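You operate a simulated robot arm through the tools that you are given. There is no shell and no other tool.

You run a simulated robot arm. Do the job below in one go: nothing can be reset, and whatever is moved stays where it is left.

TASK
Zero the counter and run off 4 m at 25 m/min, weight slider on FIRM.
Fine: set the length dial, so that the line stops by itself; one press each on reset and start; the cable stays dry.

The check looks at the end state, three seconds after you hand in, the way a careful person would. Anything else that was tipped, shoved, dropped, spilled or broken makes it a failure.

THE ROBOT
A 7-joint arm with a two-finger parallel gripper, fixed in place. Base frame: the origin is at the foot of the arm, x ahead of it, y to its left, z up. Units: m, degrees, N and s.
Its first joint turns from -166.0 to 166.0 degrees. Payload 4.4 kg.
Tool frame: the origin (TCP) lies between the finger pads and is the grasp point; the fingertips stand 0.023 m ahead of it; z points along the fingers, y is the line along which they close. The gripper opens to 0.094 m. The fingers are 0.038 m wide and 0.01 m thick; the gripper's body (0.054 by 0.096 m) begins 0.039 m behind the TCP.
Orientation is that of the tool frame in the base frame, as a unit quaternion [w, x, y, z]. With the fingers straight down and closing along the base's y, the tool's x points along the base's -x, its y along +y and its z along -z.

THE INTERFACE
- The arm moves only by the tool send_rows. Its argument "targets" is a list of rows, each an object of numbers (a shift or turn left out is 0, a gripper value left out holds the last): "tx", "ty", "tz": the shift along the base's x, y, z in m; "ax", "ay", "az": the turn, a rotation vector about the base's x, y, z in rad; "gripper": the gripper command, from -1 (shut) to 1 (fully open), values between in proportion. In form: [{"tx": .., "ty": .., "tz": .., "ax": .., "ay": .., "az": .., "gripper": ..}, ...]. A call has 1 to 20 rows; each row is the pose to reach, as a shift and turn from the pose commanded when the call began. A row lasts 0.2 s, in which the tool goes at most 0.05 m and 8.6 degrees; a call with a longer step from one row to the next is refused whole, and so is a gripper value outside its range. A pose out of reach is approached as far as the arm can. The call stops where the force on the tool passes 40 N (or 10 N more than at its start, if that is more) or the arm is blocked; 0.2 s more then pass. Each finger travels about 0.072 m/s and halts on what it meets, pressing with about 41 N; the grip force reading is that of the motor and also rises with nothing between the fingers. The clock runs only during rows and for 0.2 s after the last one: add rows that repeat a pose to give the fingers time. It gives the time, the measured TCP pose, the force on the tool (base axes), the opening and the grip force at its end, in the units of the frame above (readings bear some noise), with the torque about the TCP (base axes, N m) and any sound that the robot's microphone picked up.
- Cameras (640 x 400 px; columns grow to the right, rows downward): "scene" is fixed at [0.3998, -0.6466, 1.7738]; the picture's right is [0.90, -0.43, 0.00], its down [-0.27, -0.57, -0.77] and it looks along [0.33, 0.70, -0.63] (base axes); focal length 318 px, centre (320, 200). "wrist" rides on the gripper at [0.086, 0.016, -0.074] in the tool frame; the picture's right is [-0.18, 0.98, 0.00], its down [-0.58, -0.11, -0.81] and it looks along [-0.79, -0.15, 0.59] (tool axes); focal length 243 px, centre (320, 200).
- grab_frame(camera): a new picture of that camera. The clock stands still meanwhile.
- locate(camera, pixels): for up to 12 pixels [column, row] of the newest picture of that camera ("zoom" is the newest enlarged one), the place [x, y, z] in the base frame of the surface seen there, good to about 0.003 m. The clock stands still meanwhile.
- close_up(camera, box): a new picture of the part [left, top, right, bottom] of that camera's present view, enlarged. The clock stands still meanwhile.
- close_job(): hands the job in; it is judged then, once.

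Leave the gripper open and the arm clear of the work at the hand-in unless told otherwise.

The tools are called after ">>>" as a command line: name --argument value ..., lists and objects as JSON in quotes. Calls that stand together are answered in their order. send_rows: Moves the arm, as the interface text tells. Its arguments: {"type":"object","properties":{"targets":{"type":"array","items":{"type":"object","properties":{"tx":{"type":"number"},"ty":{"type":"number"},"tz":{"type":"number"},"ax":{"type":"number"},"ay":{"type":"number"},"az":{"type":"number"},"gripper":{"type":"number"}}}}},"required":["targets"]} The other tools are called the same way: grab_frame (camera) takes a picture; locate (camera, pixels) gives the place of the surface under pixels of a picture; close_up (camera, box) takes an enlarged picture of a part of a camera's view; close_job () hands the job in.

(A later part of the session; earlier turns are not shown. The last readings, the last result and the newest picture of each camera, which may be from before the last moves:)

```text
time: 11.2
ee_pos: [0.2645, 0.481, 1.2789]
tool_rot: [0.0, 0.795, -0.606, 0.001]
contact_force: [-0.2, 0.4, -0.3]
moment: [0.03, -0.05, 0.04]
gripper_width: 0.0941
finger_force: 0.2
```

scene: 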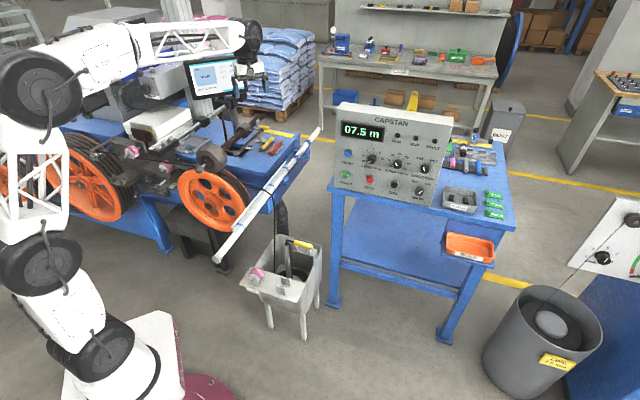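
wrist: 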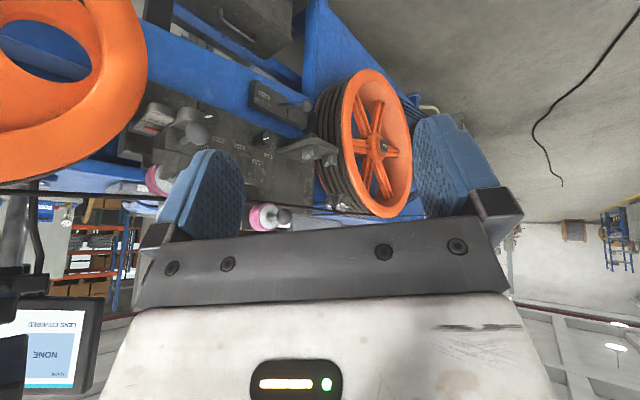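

Next I move to hover above the pull-rod just behind the ball, at about (0.606, 0.605, 1.22). The tool is turned so the fingers close across the rod, with the gripper part-closed to about 5 cm.

>>> send_rows --targets '[{"tx": 0.034, "ty": 0.0124, "az": -0.11, "gripper": 0.1}, {"tx": 0.068, "ty": 0.025, "az": -0.22}, {"tx": 0.102, "ty": 0.037, "az": -0.33}, {"tx": 0.137, "ty": 0.05, "az": -0.44}, {"tx": 0.171, "ty": 0.062, "az": -0.55}, {"tx": 0.205, "ty": 0.074, "az": -0.66}, {"tx": 0.239, "ty": 0.087, "az": -0.77}, {"tx": 0.273, "ty": 0.099, "tz": -0.02, "az": -0.88}, {"tx": 0.307, "ty": 0.112, "tz": -0.04, "az": -0.97}, {"tx": 0.3415, "ty": 0.124, "tz": -0.06, "az": -1.04}]'

>>> grab_frame --camera "wrist"

>>> close_up --camera "wrist" --box '[240, 20, 440, 170]'

```text
time: 13.4
ee_pos: [0.6015, 0.6074, 1.2203]
tool_rot: [0.0, -0.389, 0.921, 0.0]
contact_force: [0.0, -1.2, 0.6]
moment: [0.0, -0.01, 0.0]
gripper_width: 0.0518
finger_force: 0.1
```

```text
taken
```

wrist: 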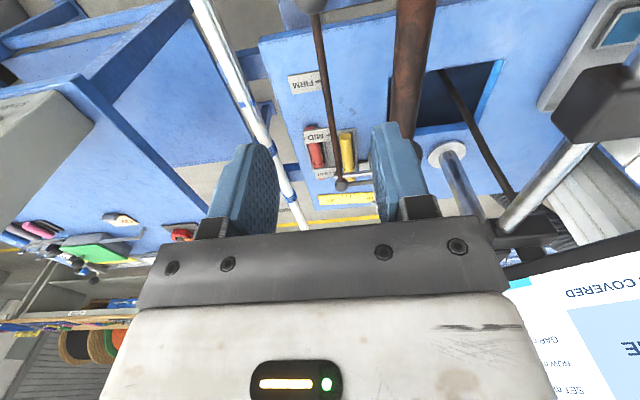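

```text
2.67 times, centred on (340, 95) of wrist
```

zoom: 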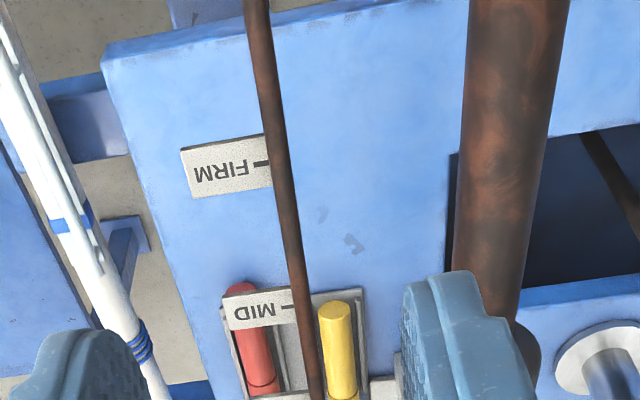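

I see the rod running from the ball at (312,3) down to the small joint ball at (342,183), with FIRM and MID labels beside it. I'll check exact positions along it and the monitor distance.

>>> locate --camera "wrist" --pixels '[[313, 4], [318, 30], [322, 55], [328, 90], [334, 130], [342, 184], [317, 82], [328, 137], [375, 162], [360, 172], [410, 30], [520, 290]]'

>>> close_up --camera "wrist" --box '[290, 120, 390, 210]'

>>> close_up --camera "wrist" --box '[260, 0, 380, 75]'

```text
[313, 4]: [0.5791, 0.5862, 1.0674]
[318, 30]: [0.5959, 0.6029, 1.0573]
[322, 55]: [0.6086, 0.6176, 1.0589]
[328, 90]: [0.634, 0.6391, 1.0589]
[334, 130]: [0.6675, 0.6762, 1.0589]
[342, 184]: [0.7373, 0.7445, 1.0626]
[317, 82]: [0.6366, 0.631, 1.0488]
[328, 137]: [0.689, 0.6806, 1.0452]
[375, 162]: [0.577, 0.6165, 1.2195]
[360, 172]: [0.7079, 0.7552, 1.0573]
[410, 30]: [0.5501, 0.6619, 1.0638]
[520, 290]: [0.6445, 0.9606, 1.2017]
```

```text
4.44 times, centred on (340, 165) of wrist
```

zoom: 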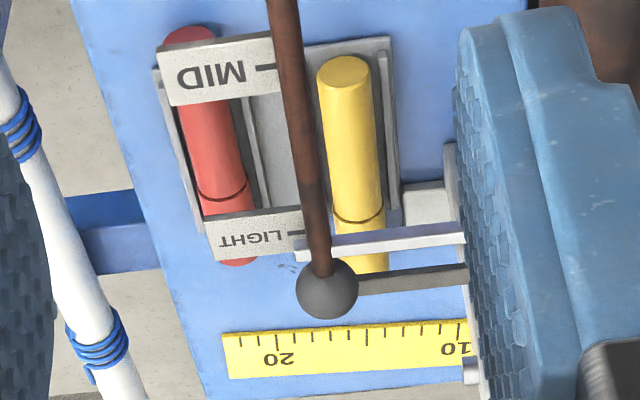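

```text
5.33 times, centred on (320, 38) of wrist
```

zoom: 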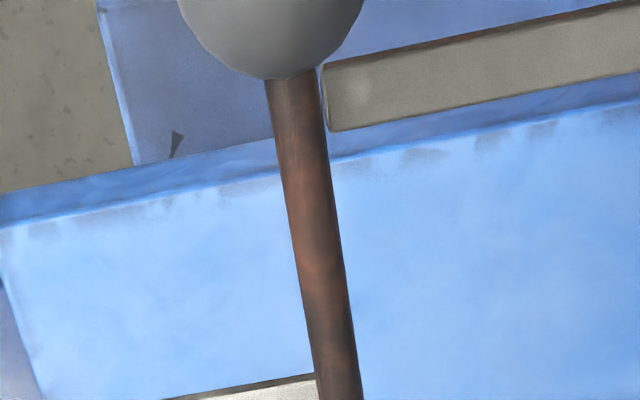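

I'll get heights for the near grey arm (350,16), the far dark arm (362,183) and the pointer (355,175).

>>> locate --camera "wrist" --pixels '[[350, 16], [365, 12], [335, 19], [362, 183], [355, 184], [368, 182], [355, 174], [365, 172], [326, 45], [315, 95], [339, 178], [335, 172]]'

```text
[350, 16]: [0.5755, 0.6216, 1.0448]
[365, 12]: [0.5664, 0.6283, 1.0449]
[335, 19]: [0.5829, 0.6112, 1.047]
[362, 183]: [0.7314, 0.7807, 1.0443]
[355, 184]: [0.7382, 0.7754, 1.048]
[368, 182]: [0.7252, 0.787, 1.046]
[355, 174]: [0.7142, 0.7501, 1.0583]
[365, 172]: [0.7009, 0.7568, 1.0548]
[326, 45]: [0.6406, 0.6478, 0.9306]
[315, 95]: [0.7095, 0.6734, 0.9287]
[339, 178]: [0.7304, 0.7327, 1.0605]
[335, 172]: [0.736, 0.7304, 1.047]
```

Both grey arms and the labels sit at z≈1.046, so they form the fixed scale frame. The white bar at z≈1.057 ties the weight to the thin rod, so the rod with the big ball is the pull handle. LIGHT to FIRM is about 0.14 m toward the robot. I descend astride the rod just behind the ball, stopping with the tips above the frame.

>>> send_rows --targets '[{"tz": -0.035}, {"tz": -0.07}, {"tz": -0.1}, {"tz": -0.12}, {"tz": -0.135}, {"tz": -0.145}, {"tz": -0.145}]'

>>> grab_frame --camera "wrist"

>>> grab_frame --camera "scene"

>>> close_up --camera "scene" --box '[180, 90, 300, 180]'

```text
time: 15.0
ee_pos: [0.6048, 0.6078, 1.0731]
tool_rot: [-0.001, -0.389, 0.921, 0.0]
contact_force: [-0.3, -0.5, -0.1]
moment: [-0.02, 0.0, 0.04]
gripper_width: 0.0517
finger_force: 0.1
```

```text
taken
```

wrist: 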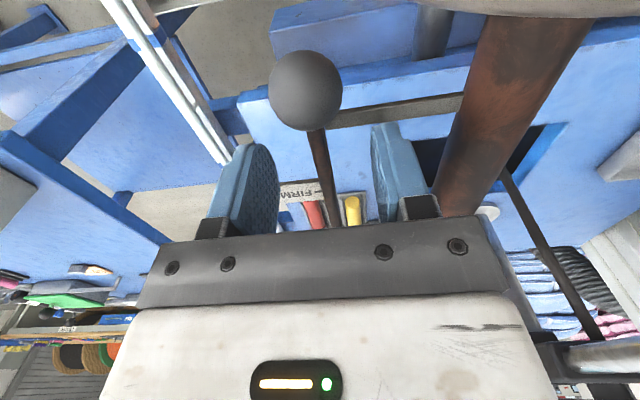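

```text
taken
```

scene: 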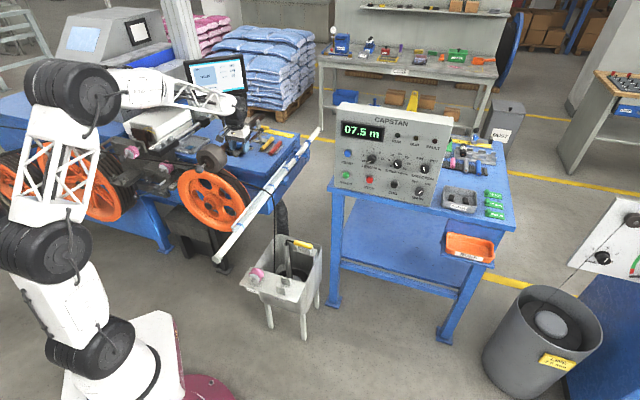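

```text
4.44 times, centred on (240, 135) of scene
```

zoom: 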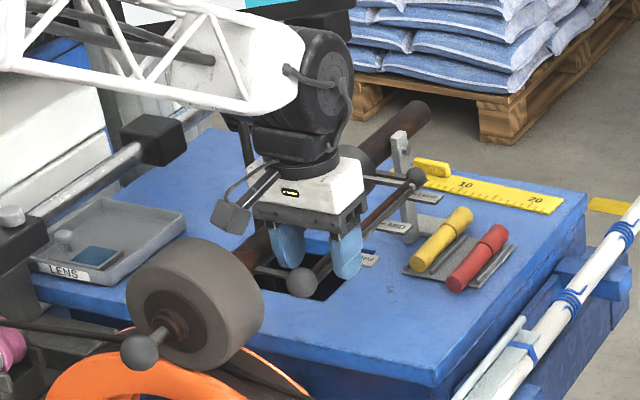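

The fingers straddle the rod just behind the ball (wrist 306,90), with no contact yet. I'll close them on the rod.

>>> send_rows --targets '[{"gripper": -0.5}, {"gripper": -1}, {"gripper": -1}, {"gripper": -1}]'

>>> grab_frame --camera "wrist"

```text
time: 16.0
ee_pos: [0.6031, 0.6066, 1.0738]
tool_rot: [0.0, -0.39, 0.921, 0.0]
contact_force: [-6.8, 6.7, -1.1]
moment: [0.22, 0.02, -1.71]
gripper_width: 0.0085
finger_force: 45.4
```

```text
taken
```

wrist: 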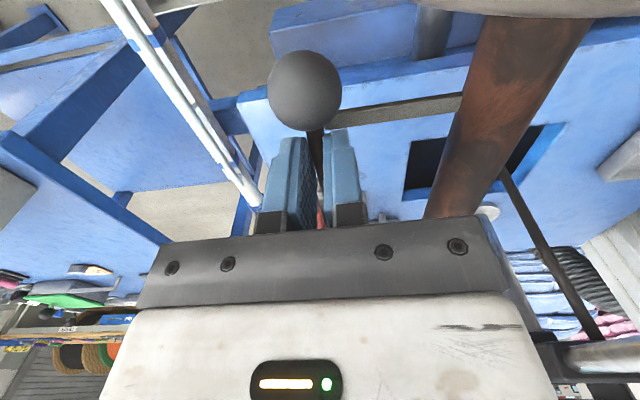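

The rod is held at 8.5 mm width. I pull a short way first, 3 cm toward the robot along the rod, and see whether the weight follows.

>>> send_rows --targets '[{"tx": -0.005, "ty": -0.0045}, {"tx": -0.0106, "ty": -0.0096}, {"tx": -0.0158, "ty": -0.015}, {"tx": -0.0212, "ty": -0.0203}]'

>>> grab_frame --camera "wrist"

>>> close_up --camera "scene" --box '[180, 90, 300, 180]'

```text
time: 17.0
ee_pos: [0.5824, 0.5858, 1.0741]
tool_rot: [0.0, -0.389, 0.921, 0.0]
contact_force: [4.1, -0.6, -3.3]
moment: [0.49, -0.59, -1.72]
gripper_width: 0.0082
finger_force: 45.2
```

```text
taken
```

wrist: 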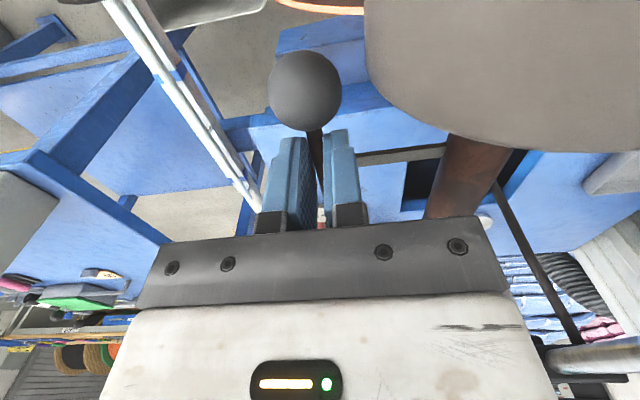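

```text
4.44 times, centred on (240, 135) of scene
```

zoom: 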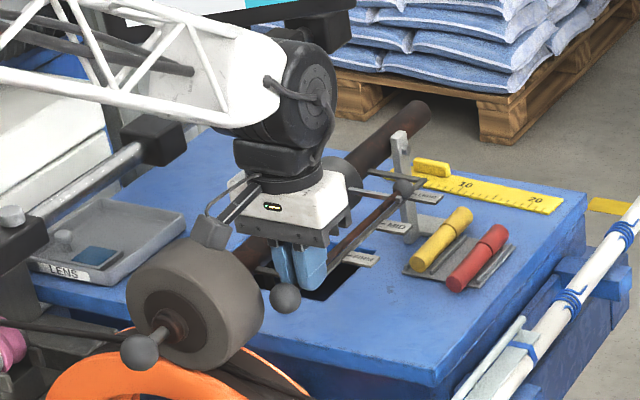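

The weight and joint ball moved along with it, so this is the slider. I continue pulling the remaining 11 cm at a gentle pace.

>>> send_rows --targets '[{"tx": -0.0084, "ty": -0.0085}, {"tx": -0.0169, "ty": -0.0171}, {"tx": -0.0253, "ty": -0.0256}, {"tx": -0.0338, "ty": -0.0341}, {"tx": -0.0422, "ty": -0.0426}, {"tx": -0.0507, "ty": -0.0512}, {"tx": -0.0591, "ty": -0.0597}, {"tx": -0.065, "ty": -0.0657}, {"tx": -0.069, "ty": -0.0697}]'

>>> grab_frame --camera "wrist"

>>> close_up --camera "scene" --box '[180, 90, 300, 180]'

```text
time: 19.0
ee_pos: [0.5141, 0.5156, 1.0751]
tool_rot: [0.0, -0.389, 0.921, 0.0]
contact_force: [4.4, -1.3, -11.3]
moment: [0.78, -0.98, -1.7]
gripper_width: 0.0083
finger_force: 45.3
```

```text
taken
```

wrist: 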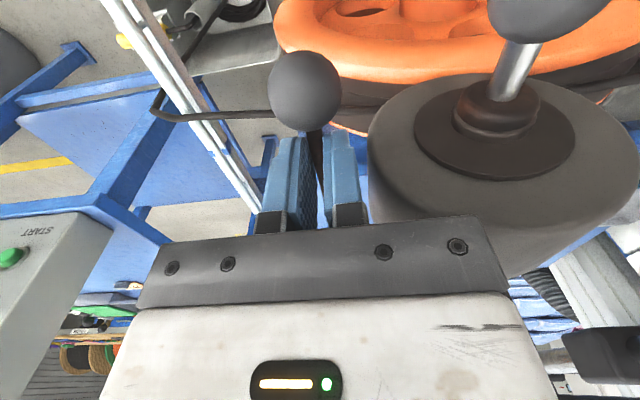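

```text
4.44 times, centred on (240, 135) of scene
```

zoom: 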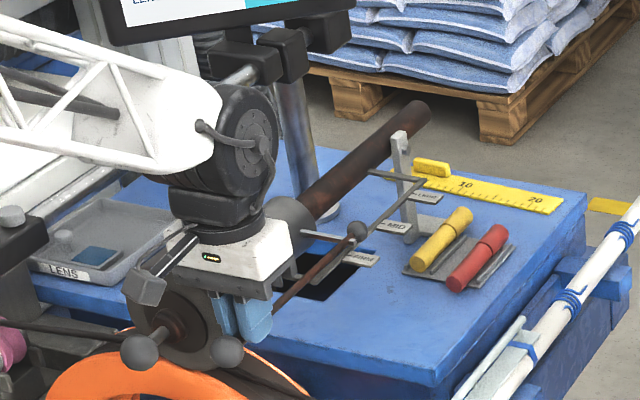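

The weight is close to FIRM, with about 1.3 cm left. There's a slight downward load of 11 N, so I ease down 2 mm while completing the pull.

>>> send_rows --targets '[{"tx": -0.003, "ty": -0.003, "tz": -0.001}, {"tx": -0.006, "ty": -0.006, "tz": -0.002}, {"tx": -0.0088, "ty": -0.009, "tz": -0.002}, {"tx": -0.0088, "ty": -0.009, "tz": -0.002}]'

>>> close_up --camera "scene" --box '[220, 110, 300, 170]'

```text
time: 20.0
ee_pos: [0.5047, 0.5075, 1.0745]
tool_rot: [0.002, -0.389, 0.921, 0.001]
contact_force: [-12.2, 10.2, 17.7]
moment: [-0.27, 0.68, -1.72]
gripper_width: 0.0081
finger_force: 45.4
```

```text
6.67 times, centred on (260, 140) of scene
```

zoom: 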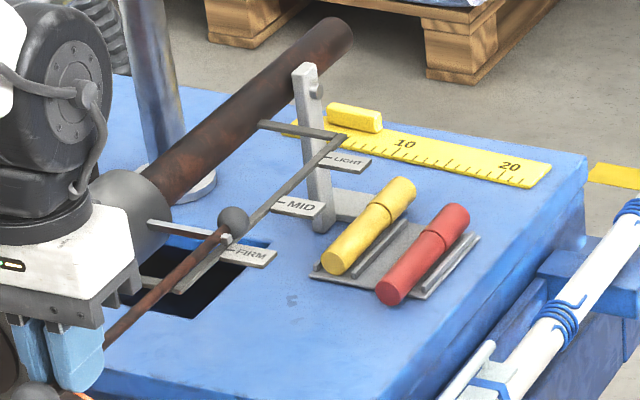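

The pointer now appears to sit at FIRM. I'll measure the pointer bar, joint ball and label ticks in this zoom.

>>> locate --camera "zoom" --pixels '[[190, 232], [165, 228], [222, 239], [233, 220], [228, 249], [250, 256], [280, 199], [300, 207], [325, 156], [348, 163], [125, 205], [300, 130]]'

```text
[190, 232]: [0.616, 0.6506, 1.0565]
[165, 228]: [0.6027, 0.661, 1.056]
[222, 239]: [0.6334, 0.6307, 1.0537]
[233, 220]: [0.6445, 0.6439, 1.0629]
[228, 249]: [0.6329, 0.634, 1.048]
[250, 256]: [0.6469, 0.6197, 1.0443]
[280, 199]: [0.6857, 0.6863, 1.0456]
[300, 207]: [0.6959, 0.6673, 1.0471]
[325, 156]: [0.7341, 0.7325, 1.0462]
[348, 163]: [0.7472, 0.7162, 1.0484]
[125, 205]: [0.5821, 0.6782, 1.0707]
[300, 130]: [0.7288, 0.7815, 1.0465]
```

The pointer is at s≈0.894 against the FIRM tick at 0.896, so it's on FIRM within about 1 mm. I release with a small opening of about 19 mm to stay clear of the roller, then lift straight up.

>>> send_rows --targets '[{"tz": 0.001, "gripper": -0.6}, {"tz": 0.001, "gripper": -0.6}, {"tz": 0.001}, {"tz": 0.02}, {"tz": 0.05}, {"tz": 0.09}, {"tz": 0.13}, {"tz": 0.17}]'

>>> grab_frame --camera "wrist"

>>> close_up --camera "scene" --box '[180, 100, 300, 190]'

```text
time: 21.8
ee_pos: [0.5055, 0.5056, 1.2422]
tool_rot: [0.0, -0.389, 0.921, 0.0]
contact_force: [0.6, -0.1, -0.3]
moment: [-0.05, -0.01, 0.0]
gripper_width: 0.0186
finger_force: 0.0
```

```text
taken
```

wrist: 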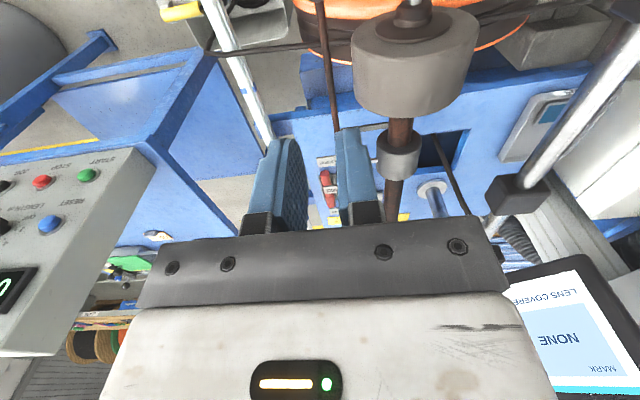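

```text
4.44 times, centred on (240, 145) of scene
```

zoom: 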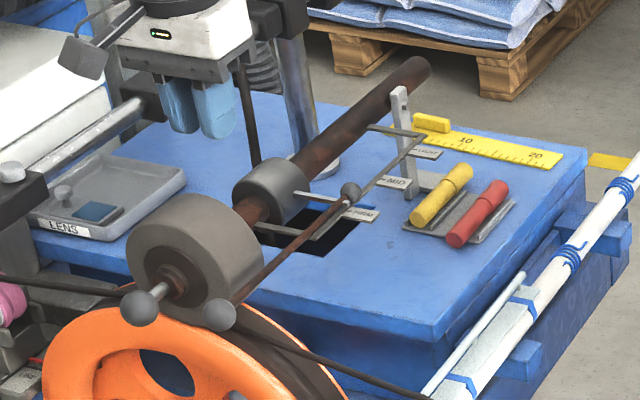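

The weight is now near the roller. I'll verify the pointer stayed at FIRM after the release.

>>> close_up --camera "scene" --box '[240, 125, 290, 160]'

>>> locate --camera "zoom" --pixels '[[150, 236], [210, 250], [235, 260], [290, 275], [320, 285], [280, 210]]'

```text
11.43 times, centred on (265, 142) of scene
```

zoom: 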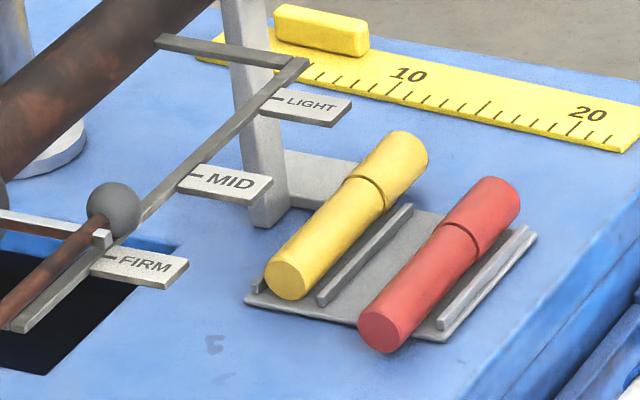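

```text
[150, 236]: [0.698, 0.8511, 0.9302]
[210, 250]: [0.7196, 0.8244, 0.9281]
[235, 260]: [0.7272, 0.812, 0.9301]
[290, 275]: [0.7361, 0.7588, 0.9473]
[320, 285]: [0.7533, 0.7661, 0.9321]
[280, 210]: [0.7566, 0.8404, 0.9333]
```

>>> locate --camera "zoom" --pixels '[[30, 219], [55, 226], [101, 238], [103, 257], [125, 262], [150, 270], [113, 205]]'

```text
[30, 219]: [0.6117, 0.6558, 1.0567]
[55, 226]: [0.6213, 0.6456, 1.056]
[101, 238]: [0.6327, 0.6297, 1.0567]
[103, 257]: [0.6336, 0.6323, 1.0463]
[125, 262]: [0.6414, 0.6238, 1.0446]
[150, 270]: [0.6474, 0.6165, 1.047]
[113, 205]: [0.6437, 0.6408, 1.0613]
```

Pointer and FIRM tick agree (s≈0.895 for both), so the slider is done. On to the panel: I'll measure its plane using blank spots.

>>> grab_frame --camera "scene"

>>> close_up --camera "scene" --box '[325, 95, 460, 215]'

>>> locate --camera "zoom" --pixels '[[145, 240], [200, 220], [290, 270], [300, 180], [370, 280], [450, 300], [480, 110], [380, 60], [160, 60], [200, 320], [410, 350], [470, 210]]'

>>> locate --camera "zoom" --pixels '[[249, 213], [337, 230], [428, 246], [408, 320], [170, 194], [165, 267], [244, 283], [323, 299], [238, 222], [334, 232], [258, 205], [346, 222]]'

```text
taken
```

scene: 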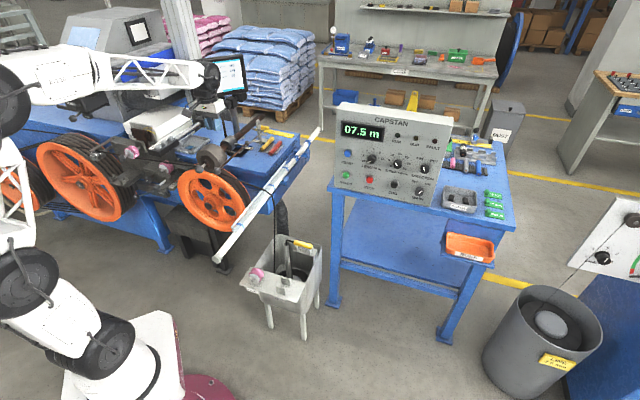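

```text
3.33 times, centred on (392, 155) of scene
```

zoom: 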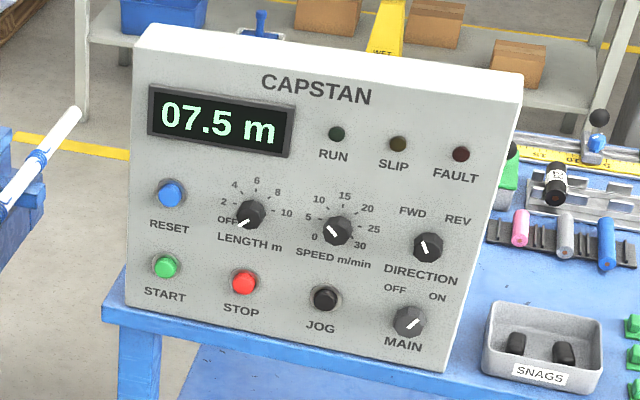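

```text
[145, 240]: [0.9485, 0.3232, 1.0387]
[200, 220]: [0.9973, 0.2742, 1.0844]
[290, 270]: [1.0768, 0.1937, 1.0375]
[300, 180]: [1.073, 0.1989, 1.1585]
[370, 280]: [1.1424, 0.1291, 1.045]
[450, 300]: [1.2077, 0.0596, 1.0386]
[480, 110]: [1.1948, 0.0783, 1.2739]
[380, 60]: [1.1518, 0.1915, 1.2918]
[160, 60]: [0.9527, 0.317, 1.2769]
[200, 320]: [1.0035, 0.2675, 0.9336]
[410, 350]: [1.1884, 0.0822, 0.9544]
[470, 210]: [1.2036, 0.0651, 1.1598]
```

```text
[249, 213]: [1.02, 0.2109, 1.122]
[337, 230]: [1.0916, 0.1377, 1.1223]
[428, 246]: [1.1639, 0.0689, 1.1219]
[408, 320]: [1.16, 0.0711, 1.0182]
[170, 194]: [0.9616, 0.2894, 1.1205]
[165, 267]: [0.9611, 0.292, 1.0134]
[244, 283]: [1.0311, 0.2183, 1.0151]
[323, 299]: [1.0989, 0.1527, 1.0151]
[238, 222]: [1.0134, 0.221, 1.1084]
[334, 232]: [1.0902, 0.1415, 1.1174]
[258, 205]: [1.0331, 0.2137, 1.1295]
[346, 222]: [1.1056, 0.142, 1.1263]
```

The panel is vertical, its plane at 0.713x+0.701y≈0.904 (heading ≈44.5°). LENGTH's knob centre is at about (1.020, 0.210, 1.122) and SPEED's at about (1.091, 0.139, 1.122). The tick layout looks like 45° steps: LENGTH OFF→4 is 90° clockwise, and SPEED seems to be at about 10 now. I'll carry the tool over in front of the panel, high, still pointing down.

>>> send_rows --targets '[{"tx": 0.01, "ty": -0.015, "tz": 0.03}, {"tx": 0.03, "ty": -0.045, "tz": 0.05}, {"tx": 0.05, "ty": -0.08, "tz": 0.06}, {"tx": 0.073, "ty": -0.115, "tz": 0.06}, {"tx": 0.097, "ty": -0.15, "tz": 0.06}, {"tx": 0.121, "ty": -0.185, "tz": 0.06}, {"tx": 0.145, "ty": -0.22, "tz": 0.06}, {"tx": 0.169, "ty": -0.255, "tz": 0.06}, {"tx": 0.193, "ty": -0.29, "tz": 0.05}, {"tx": 0.217, "ty": -0.325, "tz": 0.03}, {"tx": 0.2445, "ty": -0.356, "tz": 0.01, "az": -0.023}]'

>>> grab_frame --camera "wrist"

>>> grab_frame --camera "scene"

```text
time: 24.2
ee_pos: [0.7482, 0.1519, 1.2519]
tool_rot: [0.001, -0.379, 0.925, 0.0]
contact_force: [0.5, -0.7, -0.2]
moment: [0.05, -0.03, -0.02]
gripper_width: 0.0187
finger_force: 0.1
```

```text
taken
```

wrist: 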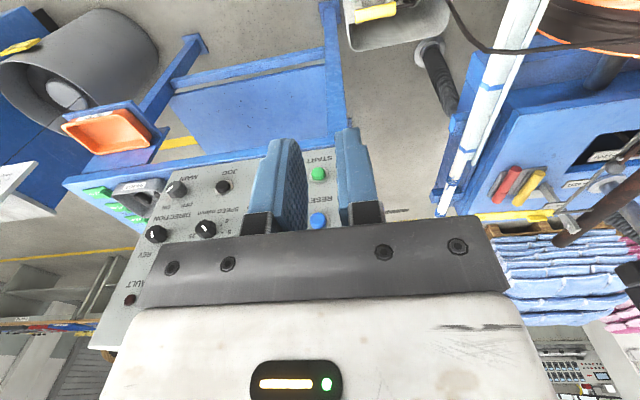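

```text
taken
```

scene: 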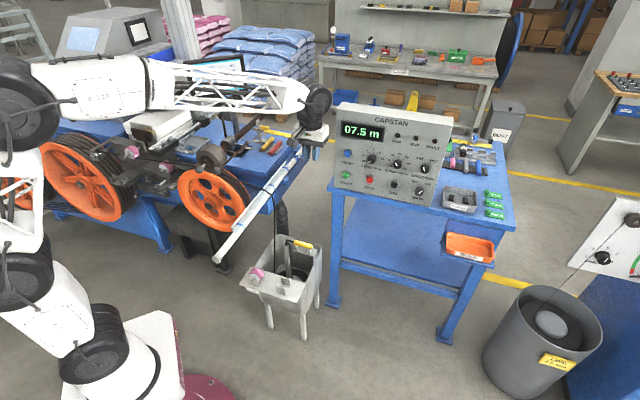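

Heading is now 44.5°. I pitch the tool up by 90° to point horizontally at the panel.

>>> send_rows --targets '[{"ax": 0.0918, "ay": -0.0934}, {"ax": 0.1836, "ay": -0.1867}, {"ax": 0.2753, "ay": -0.2801}, {"ax": 0.3671, "ay": -0.3734}, {"ax": 0.4589, "ay": -0.4668}, {"ax": 0.5507, "ay": -0.5601}, {"ax": 0.6424, "ay": -0.6534}, {"ax": 0.7342, "ay": -0.7468}, {"ax": 0.826, "ay": -0.8401}, {"ax": 0.9178, "ay": -0.9335}, {"ax": 1.0095, "ay": -1.0268}, {"ax": 1.1012, "ay": -1.12}]'

>>> grab_frame --camera "wrist"

>>> grab_frame --camera "scene"

```text
time: 26.8
ee_pos: [0.7499, 0.1518, 1.2542]
tool_rot: [0.655, -0.268, 0.653, 0.268]
contact_force: [-0.2, 0.3, 0.2]
moment: [0.01, -0.03, 0.02]
gripper_width: 0.0187
finger_force: 0.1
```

```text
taken
```

wrist: 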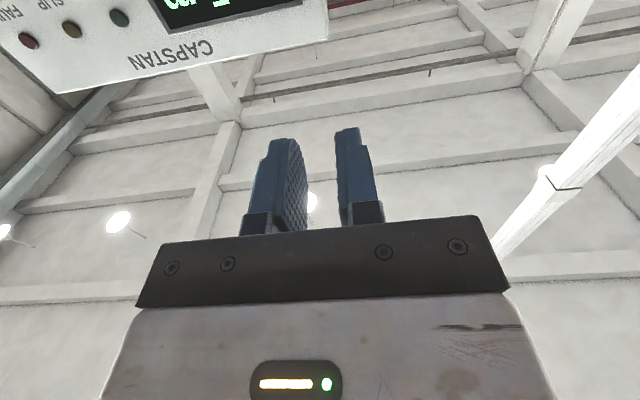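

```text
taken
```

scene: 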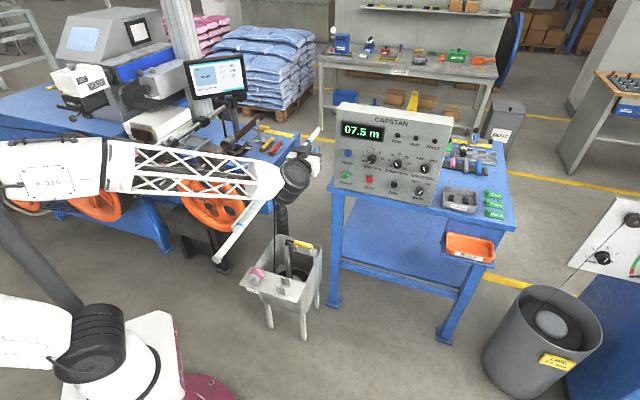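

The arm has folded with the forearm lower now. I'll check the forearm's height above the machine and boom before going on.

>>> locate --camera "scene" --pixels '[[60, 200], [110, 180], [180, 185], [260, 190], [297, 180], [297, 200], [310, 165], [150, 150], [20, 180], [30, 250], [30, 330], [90, 330]]'

```text
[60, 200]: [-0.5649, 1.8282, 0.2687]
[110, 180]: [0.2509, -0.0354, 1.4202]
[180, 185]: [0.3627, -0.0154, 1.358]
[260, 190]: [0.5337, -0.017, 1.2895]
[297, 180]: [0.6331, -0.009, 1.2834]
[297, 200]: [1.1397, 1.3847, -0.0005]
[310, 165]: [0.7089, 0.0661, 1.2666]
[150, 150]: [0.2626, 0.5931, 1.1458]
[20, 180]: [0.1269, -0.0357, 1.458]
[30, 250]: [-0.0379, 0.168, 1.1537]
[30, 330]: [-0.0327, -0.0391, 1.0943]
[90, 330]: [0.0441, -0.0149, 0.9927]
```

The forearm is well clear (z≈1.3–1.45). I'll take a sharper look at the two knobs' shape and pointer angles before gripping.

>>> close_up --camera "scene" --box '[355, 145, 385, 170]'

>>> locate --camera "zoom" --pixels '[[330, 200], [260, 240], [230, 130], [270, 70], [370, 60], [450, 100], [480, 170], [220, 220], [190, 110], [180, 190]]'

>>> close_up --camera "scene" --box '[382, 150, 412, 175]'

```text
16.00 times, centred on (370, 158) of scene
```

zoom: 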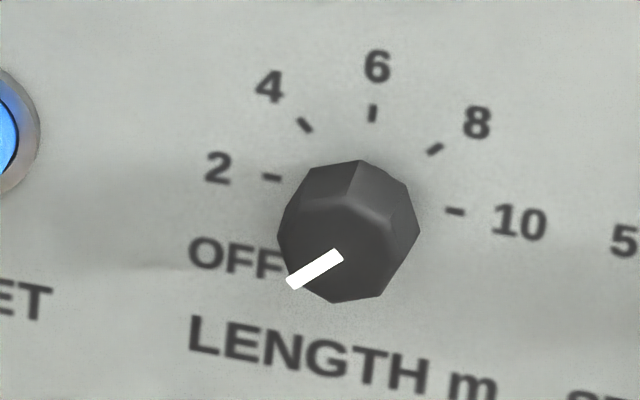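

```text
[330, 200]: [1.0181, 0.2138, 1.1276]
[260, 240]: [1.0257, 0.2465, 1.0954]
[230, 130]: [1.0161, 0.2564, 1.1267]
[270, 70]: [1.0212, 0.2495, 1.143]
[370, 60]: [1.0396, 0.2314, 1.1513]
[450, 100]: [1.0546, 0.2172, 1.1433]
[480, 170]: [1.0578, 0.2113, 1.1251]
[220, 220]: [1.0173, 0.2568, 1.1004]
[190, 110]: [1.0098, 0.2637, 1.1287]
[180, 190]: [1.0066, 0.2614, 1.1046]
```

```text
16.00 times, centred on (397, 162) of scene
```

zoom: 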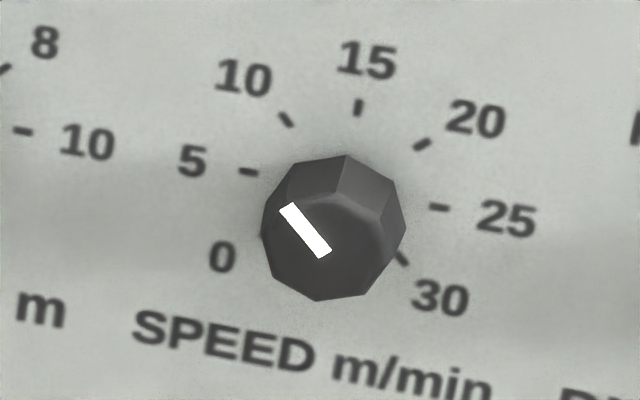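

Pointer readings: LENGTH at OFF (−135°), SPEED at 10 (−45°), in 45° steps. So LENGTH needs +90° and SPEED needs +135°, both clockwise. I'll pin the knob axes using the tick marks.

>>> close_up --camera "scene" --box '[355, 145, 385, 170]'

>>> locate --camera "zoom" --pixels '[[271, 177], [455, 211], [373, 113], [305, 125], [435, 149], [348, 243], [300, 235], [400, 235], [348, 285], [355, 215]]'

>>> close_up --camera "scene" --box '[382, 150, 412, 175]'

>>> locate --camera "zoom" --pixels '[[249, 171], [440, 207], [358, 107], [286, 118], [423, 144], [335, 240], [280, 235], [390, 235], [335, 285], [335, 215]]'

```text
16.00 times, centred on (370, 158) of scene
```

zoom: 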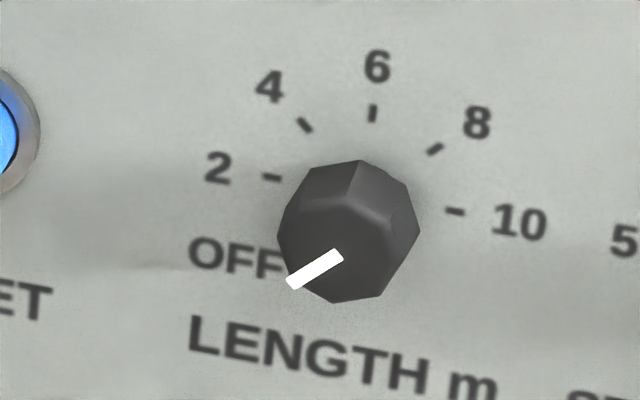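

```text
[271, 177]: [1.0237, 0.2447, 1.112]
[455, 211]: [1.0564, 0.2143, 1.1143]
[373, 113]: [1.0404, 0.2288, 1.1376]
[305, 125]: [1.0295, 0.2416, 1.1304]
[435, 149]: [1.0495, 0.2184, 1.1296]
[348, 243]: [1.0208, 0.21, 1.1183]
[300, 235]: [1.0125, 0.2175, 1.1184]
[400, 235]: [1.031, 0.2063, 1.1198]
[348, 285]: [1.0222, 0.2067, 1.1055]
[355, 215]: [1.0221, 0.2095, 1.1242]
```

```text
16.00 times, centred on (397, 162) of scene
```

zoom: 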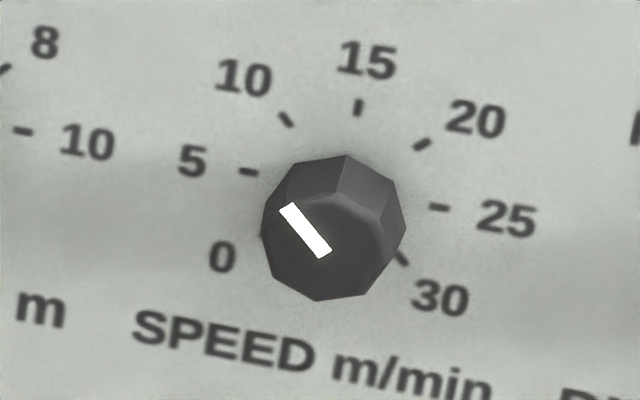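

```text
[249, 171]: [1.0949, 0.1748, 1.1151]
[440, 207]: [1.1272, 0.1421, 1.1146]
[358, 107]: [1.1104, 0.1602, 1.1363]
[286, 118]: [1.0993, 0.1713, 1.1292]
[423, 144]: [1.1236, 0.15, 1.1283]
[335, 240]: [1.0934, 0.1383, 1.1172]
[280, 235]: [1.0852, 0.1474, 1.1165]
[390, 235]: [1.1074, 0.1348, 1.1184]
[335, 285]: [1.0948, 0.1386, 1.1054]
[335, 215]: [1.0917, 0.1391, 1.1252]
```

The knob axes are LENGTH at t=0.5655 and SPEED at t=0.6655, both at z=1.1135, with knob faces at d=0.875. I go to a stand-off 7 cm in front of LENGTH, rolled −67.5° so the pads meet the knob's flats, with the gripper at about 5.5 cm.

>>> send_rows --targets '[{"tx": 0.024, "tz": -0.016, "ax": -0.0934, "ay": -0.0918, "gripper": 0.17}, {"tx": 0.048, "ty": 0.001, "tz": -0.031, "ax": -0.1868, "ay": -0.1836}, {"tx": 0.072, "ty": 0.002, "tz": -0.047, "ax": -0.28, "ay": -0.2753}, {"tx": 0.096, "ty": 0.003, "tz": -0.063, "ax": -0.3734, "ay": -0.3671}, {"tx": 0.12, "ty": 0.003, "tz": -0.078, "ax": -0.4668, "ay": -0.4589}, {"tx": 0.145, "ty": 0.004, "tz": -0.094, "ax": -0.56, "ay": -0.5507}, {"tx": 0.169, "ty": 0.005, "tz": -0.109, "ax": -0.6534, "ay": -0.6424}, {"tx": 0.193, "ty": 0.005, "tz": -0.125, "ax": -0.7468, "ay": -0.7342}, {"tx": 0.2169, "ty": 0.0058, "tz": -0.1407, "ax": -0.84, "ay": -0.8258}, {"tx": 0.2169, "ty": 0.0058, "tz": -0.1407, "ax": -0.84, "ay": -0.8258}]'

>>> grab_frame --camera "wrist"

>>> grab_frame --camera "scene"

```text
time: 29.0
ee_pos: [0.9982, 0.1542, 1.1581]
tool_rot: [0.678, -0.597, 0.412, -0.118]
contact_force: [0.1, -0.3, 0.4]
moment: [0.01, 0.01, 0.01]
gripper_width: 0.0551
finger_force: 0.0
out of reach, approached as far as the arm can: row 8, 9, 10
```

```text
taken
```

wrist: 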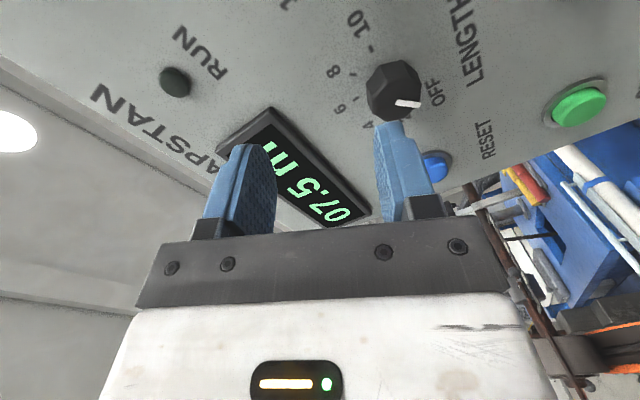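

```text
taken
```

scene: 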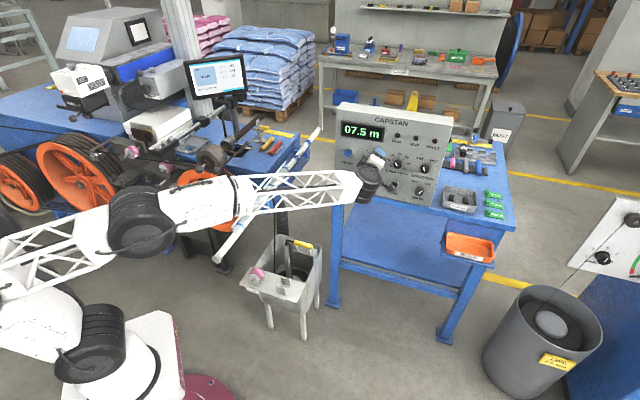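

The last rows were out of reach, probably a wrist-roll limit near −60°. The tool is 3–4 cm off target but clear of the panel: tips at d≈0.84, panel features from 0.875. I'll roll back +45° to −22.5° and see whether the stand-off pose is reached.

>>> send_rows --targets '[{"ax": 0.0934, "ay": 0.0918}, {"ax": 0.1868, "ay": 0.1836}, {"ax": 0.28, "ay": 0.2753}, {"ax": 0.3734, "ay": 0.3671}, {"ax": 0.4668, "ay": 0.4589}, {"ax": 0.56, "ay": 0.5507}, {"ax": 0.56, "ay": 0.5507}]'

>>> grab_frame --camera "wrist"

>>> grab_frame --camera "scene"

```text
time: 30.6
ee_pos: [0.9983, 0.1511, 1.1606]
tool_rot: [0.68, -0.398, 0.594, 0.163]
contact_force: [0.3, -0.4, 0.3]
moment: [0.0, 0.02, 0.01]
gripper_width: 0.055
finger_force: 0.1
```

```text
taken
```

wrist: 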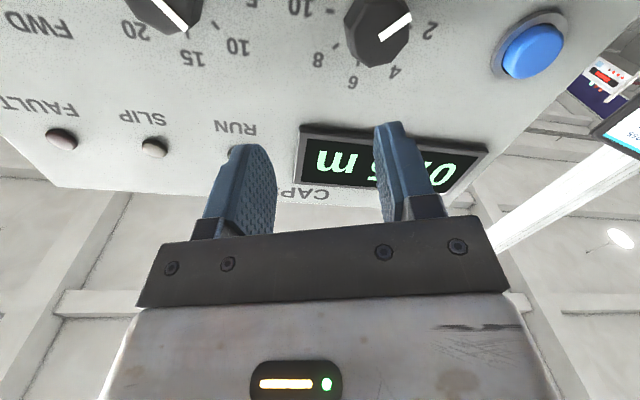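

```text
taken
```

scene: 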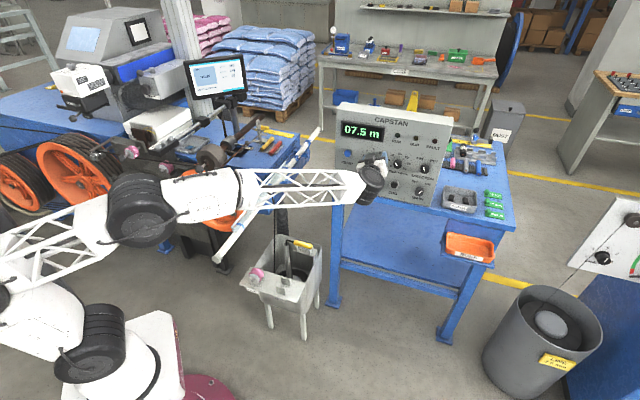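

It holds at (0.998, 0.151, 1.161) and no limit was flagged this time. I correct the heading (−2.8°), the pitch, and the position to the stand-off in front of LENGTH.

>>> send_rows --targets '[{"tx": -0.01, "ty": 0.002, "tz": -0.012, "ax": 0.005, "ay": -0.005, "az": -0.015}, {"tx": -0.021, "ty": 0.004, "tz": -0.024, "ax": 0.01, "ay": -0.01, "az": -0.03}, {"tx": -0.0315, "ty": 0.0065, "tz": -0.036, "ax": 0.0157, "ay": -0.016, "az": -0.049}, {"tx": -0.0315, "ty": 0.0065, "tz": -0.047, "ax": 0.0157, "ay": -0.016, "az": -0.049}, {"tx": -0.0315, "ty": 0.0065, "tz": -0.047, "ax": 0.0157, "ay": -0.016, "az": -0.049}]'

```text
time: 31.8
ee_pos: [0.9689, 0.1563, 1.1137]
tool_rot: [0.691, -0.38, 0.596, 0.148]
contact_force: [0.3, -0.3, 0.4]
moment: [0.01, -0.01, -0.03]
gripper_width: 0.0552
finger_force: 0.1
```

The stand-off pose is reached exactly (tool axis matches the panel normal, roll ≈ −20.5°). Before gripping I test the roll I'll need, up to about +69.5°, at this safe distance.

>>> send_rows --targets '[{"ax": 0.0934, "ay": 0.0918}, {"ax": 0.1868, "ay": 0.1836}, {"ax": 0.28, "ay": 0.2753}, {"ax": 0.3734, "ay": 0.3671}, {"ax": 0.4668, "ay": 0.4589}, {"ax": 0.56, "ay": 0.5507}, {"ax": 0.6534, "ay": 0.6424}, {"ax": 0.7468, "ay": 0.7342}, {"ax": 0.84, "ay": 0.8258}, {"ax": 0.9334, "ay": 0.9177}, {"ax": 1.0268, "ay": 1.0095}, {"ax": 1.12, "ay": 1.1012}, {"ax": 1.12, "ay": 1.1012}]'

>>> grab_frame --camera "wrist"

```text
time: 34.6
ee_pos: [0.9668, 0.1572, 1.1134]
tool_rot: [0.384, 0.154, 0.69, 0.593]
contact_force: [0.5, 0.5, -0.5]
moment: [0.02, 0.01, -0.02]
gripper_width: 0.055
finger_force: 0.0
```

```text
taken
```

wrist: 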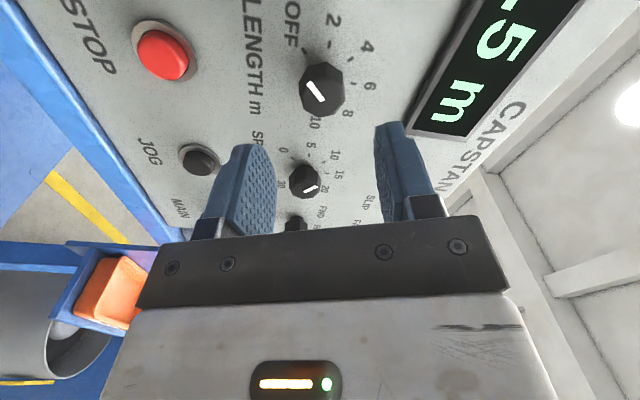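

Roll to +69.5° works. I'll roll back to −22.5°.

>>> send_rows --targets '[{"ax": -0.0881, "ay": -0.0866}, {"ax": -0.1761, "ay": -0.1731}, {"ax": -0.2642, "ay": -0.2597}, {"ax": -0.3522, "ay": -0.3463}, {"ax": -0.4403, "ay": -0.4329}, {"ax": -0.5283, "ay": -0.5194}, {"ax": -0.6164, "ay": -0.606}, {"ax": -0.7044, "ay": -0.6926}, {"ax": -0.7925, "ay": -0.7791}, {"ax": -0.8805, "ay": -0.8657}, {"ax": -0.9686, "ay": -0.9523}, {"ax": -1.0566, "ay": -1.0389}, {"ax": -1.1447, "ay": -1.1256}, {"ax": -1.1447, "ay": -1.1256}]'

>>> grab_frame --camera "wrist"

>>> close_up --camera "scene" --box '[330, 100, 460, 210]'

```text
time: 37.6
ee_pos: [0.9668, 0.1584, 1.1135]
tool_rot: [0.694, -0.39, 0.59, 0.135]
contact_force: [-0.4, 0.2, 1.0]
moment: [0.04, 0.0, 0.03]
gripper_width: 0.0548
finger_force: 0.0
```

```text
taken
```

wrist: 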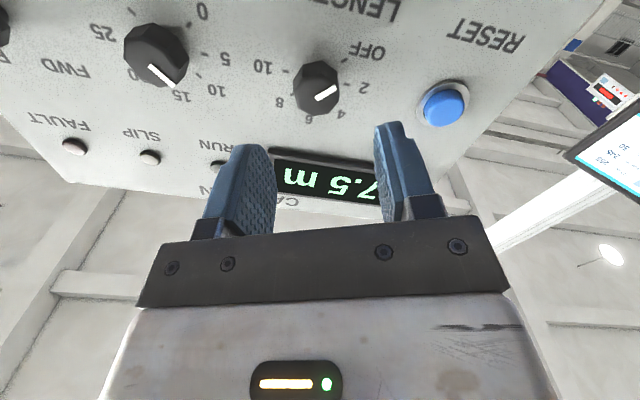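

```text
3.64 times, centred on (395, 155) of scene
```

zoom: 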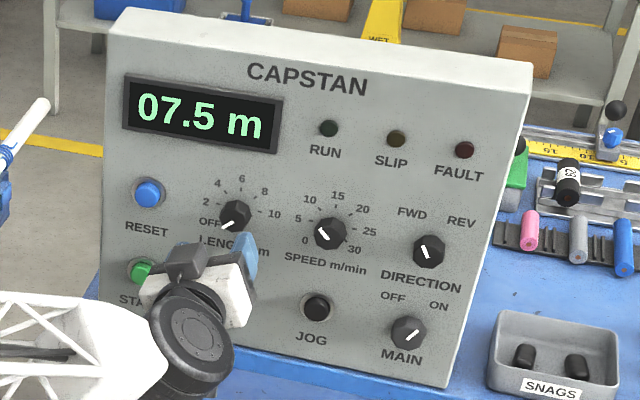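

Aligned: d=0.800, t=0.565, z=1.1135. I advance 7.4 cm straight in over the LENGTH knob.

>>> send_rows --targets '[{"tx": 0.0143, "ty": 0.014}, {"tx": 0.0286, "ty": 0.028}, {"tx": 0.04, "ty": 0.0393}, {"tx": 0.0485, "ty": 0.0476}, {"tx": 0.053, "ty": 0.052}, {"tx": 0.053, "ty": 0.052}]'

>>> grab_frame --camera "wrist"

>>> close_up --camera "scene" --box '[330, 120, 410, 190]'

```text
time: 39.0
ee_pos: [1.0187, 0.209, 1.1141]
tool_rot: [0.694, -0.389, 0.591, 0.136]
contact_force: [-0.1, 0.0, 0.6]
moment: [-0.02, -0.02, 0.03]
gripper_width: 0.055
finger_force: 0.0
```

```text
taken
```

wrist: 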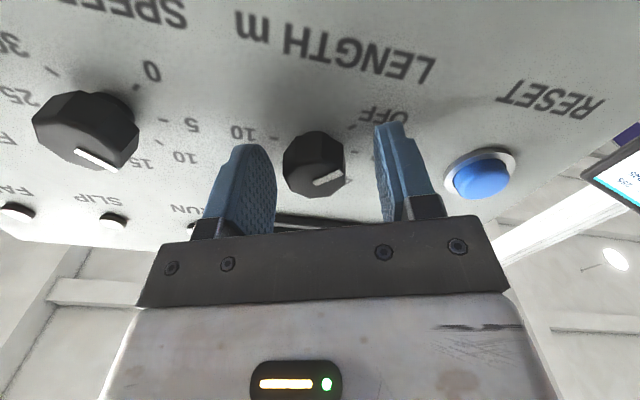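

```text
5.71 times, centred on (370, 155) of scene
```

zoom: 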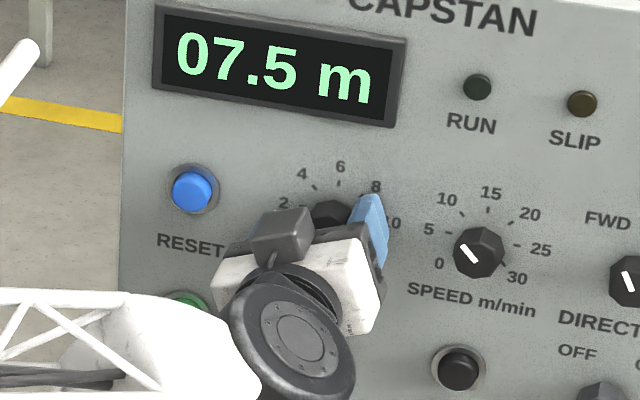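

The knob sits between the fingers with clearance on both sides. I'll close on it.

>>> send_rows --targets '[{"gripper": -0.2}, {"gripper": -0.5}, {"gripper": -1}, {"gripper": -1}, {"gripper": -1}]'

>>> grab_frame --camera "wrist"

```text
time: 39.9
ee_pos: [1.0193, 0.2063, 1.1148]
tool_rot: [0.694, -0.388, 0.591, 0.135]
contact_force: [13.6, -1.3, 1.4]
moment: [0.18, -0.05, -0.19]
gripper_width: 0.0314
finger_force: 45.3
stopped in row 4: the force on the tool passed its limit at 42 N (the readings are from after the stop); the commanded pose is now the measured one
```

```text
taken
```

wrist: 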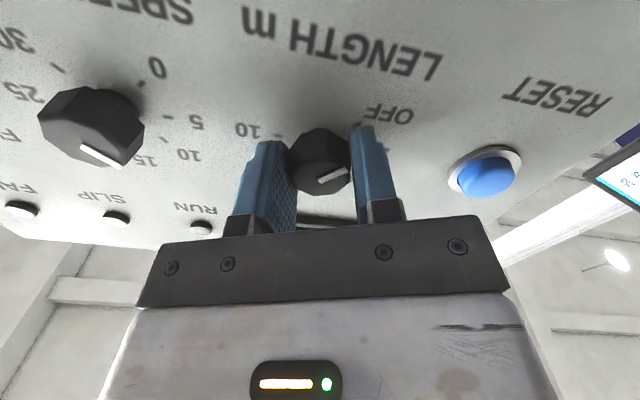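

Gripped at 31.4 mm across the flats; the residual side load is small. I turn clockwise 45° first, with a 0.7 mm centring shift, and check.

>>> send_rows --targets '[{"tx": 0.0003, "ty": -0.0003, "ax": 0.0934, "ay": 0.0918}, {"tx": 0.0005, "ty": -0.0005, "ax": 0.1868, "ay": 0.1836}, {"tx": 0.0005, "ty": -0.0005, "ax": 0.28, "ay": 0.2753}, {"tx": 0.0005, "ty": -0.0005, "ax": 0.3734, "ay": 0.3671}, {"tx": 0.0005, "ty": -0.0005, "ax": 0.4668, "ay": 0.4589}, {"tx": 0.0005, "ty": -0.0005, "ax": 0.56, "ay": 0.5507}]'

>>> grab_frame --camera "wrist"

```text
time: 41.3
ee_pos: [1.019, 0.2063, 1.1153]
tool_rot: [0.589, -0.132, 0.695, 0.391]
contact_force: [-10.9, -6.3, -2.6]
moment: [-0.45, 0.47, 0.18]
gripper_width: 0.0312
finger_force: 44.8
```

```text
taken
```

wrist: 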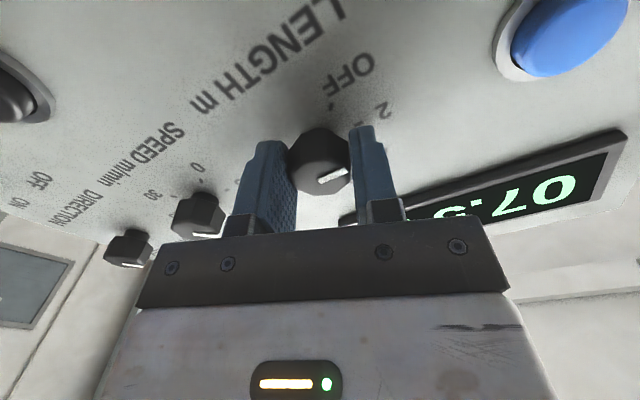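

The knob turned with the fingers, the mark staying fixed between them. I turn another 45°.

>>> send_rows --targets '[{"ax": 0.0934, "ay": 0.0918}, {"ax": 0.1868, "ay": 0.1836}, {"ax": 0.28, "ay": 0.2753}, {"ax": 0.3734, "ay": 0.3671}, {"ax": 0.4668, "ay": 0.4589}, {"ax": 0.56, "ay": 0.5507}, {"ax": 0.56, "ay": 0.5507}]'

>>> grab_frame --camera "wrist"

>>> close_up --camera "wrist" --box '[260, 60, 420, 200]'

>>> close_up --camera "scene" --box '[350, 135, 400, 175]'

```text
time: 42.9
ee_pos: [1.0185, 0.2061, 1.1144]
tool_rot: [0.395, 0.142, 0.694, 0.585]
contact_force: [-1.1, -12.6, 0.3]
moment: [0.08, -0.07, -0.58]
gripper_width: 0.0313
finger_force: 45.3
```

```text
taken
```

wrist: 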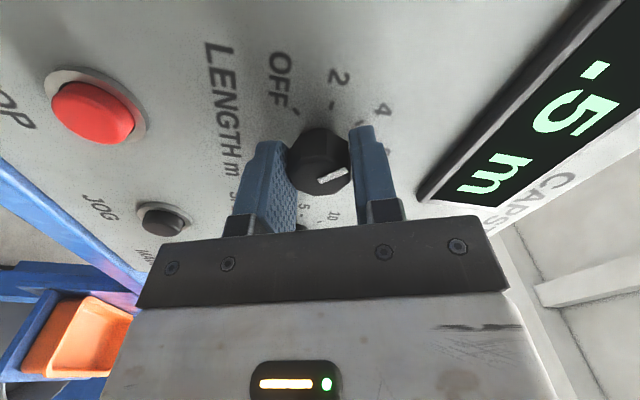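

```text
2.86 times, centred on (340, 130) of wrist
```

zoom: 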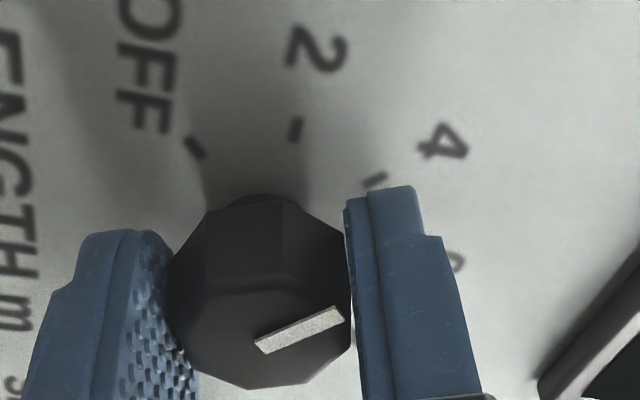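

```text
10.00 times, centred on (375, 155) of scene
```

zoom: 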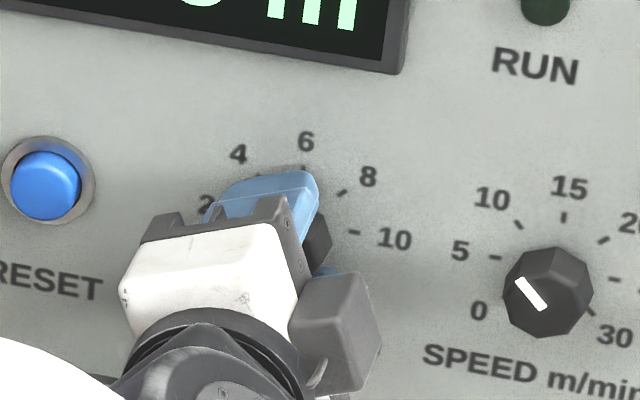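

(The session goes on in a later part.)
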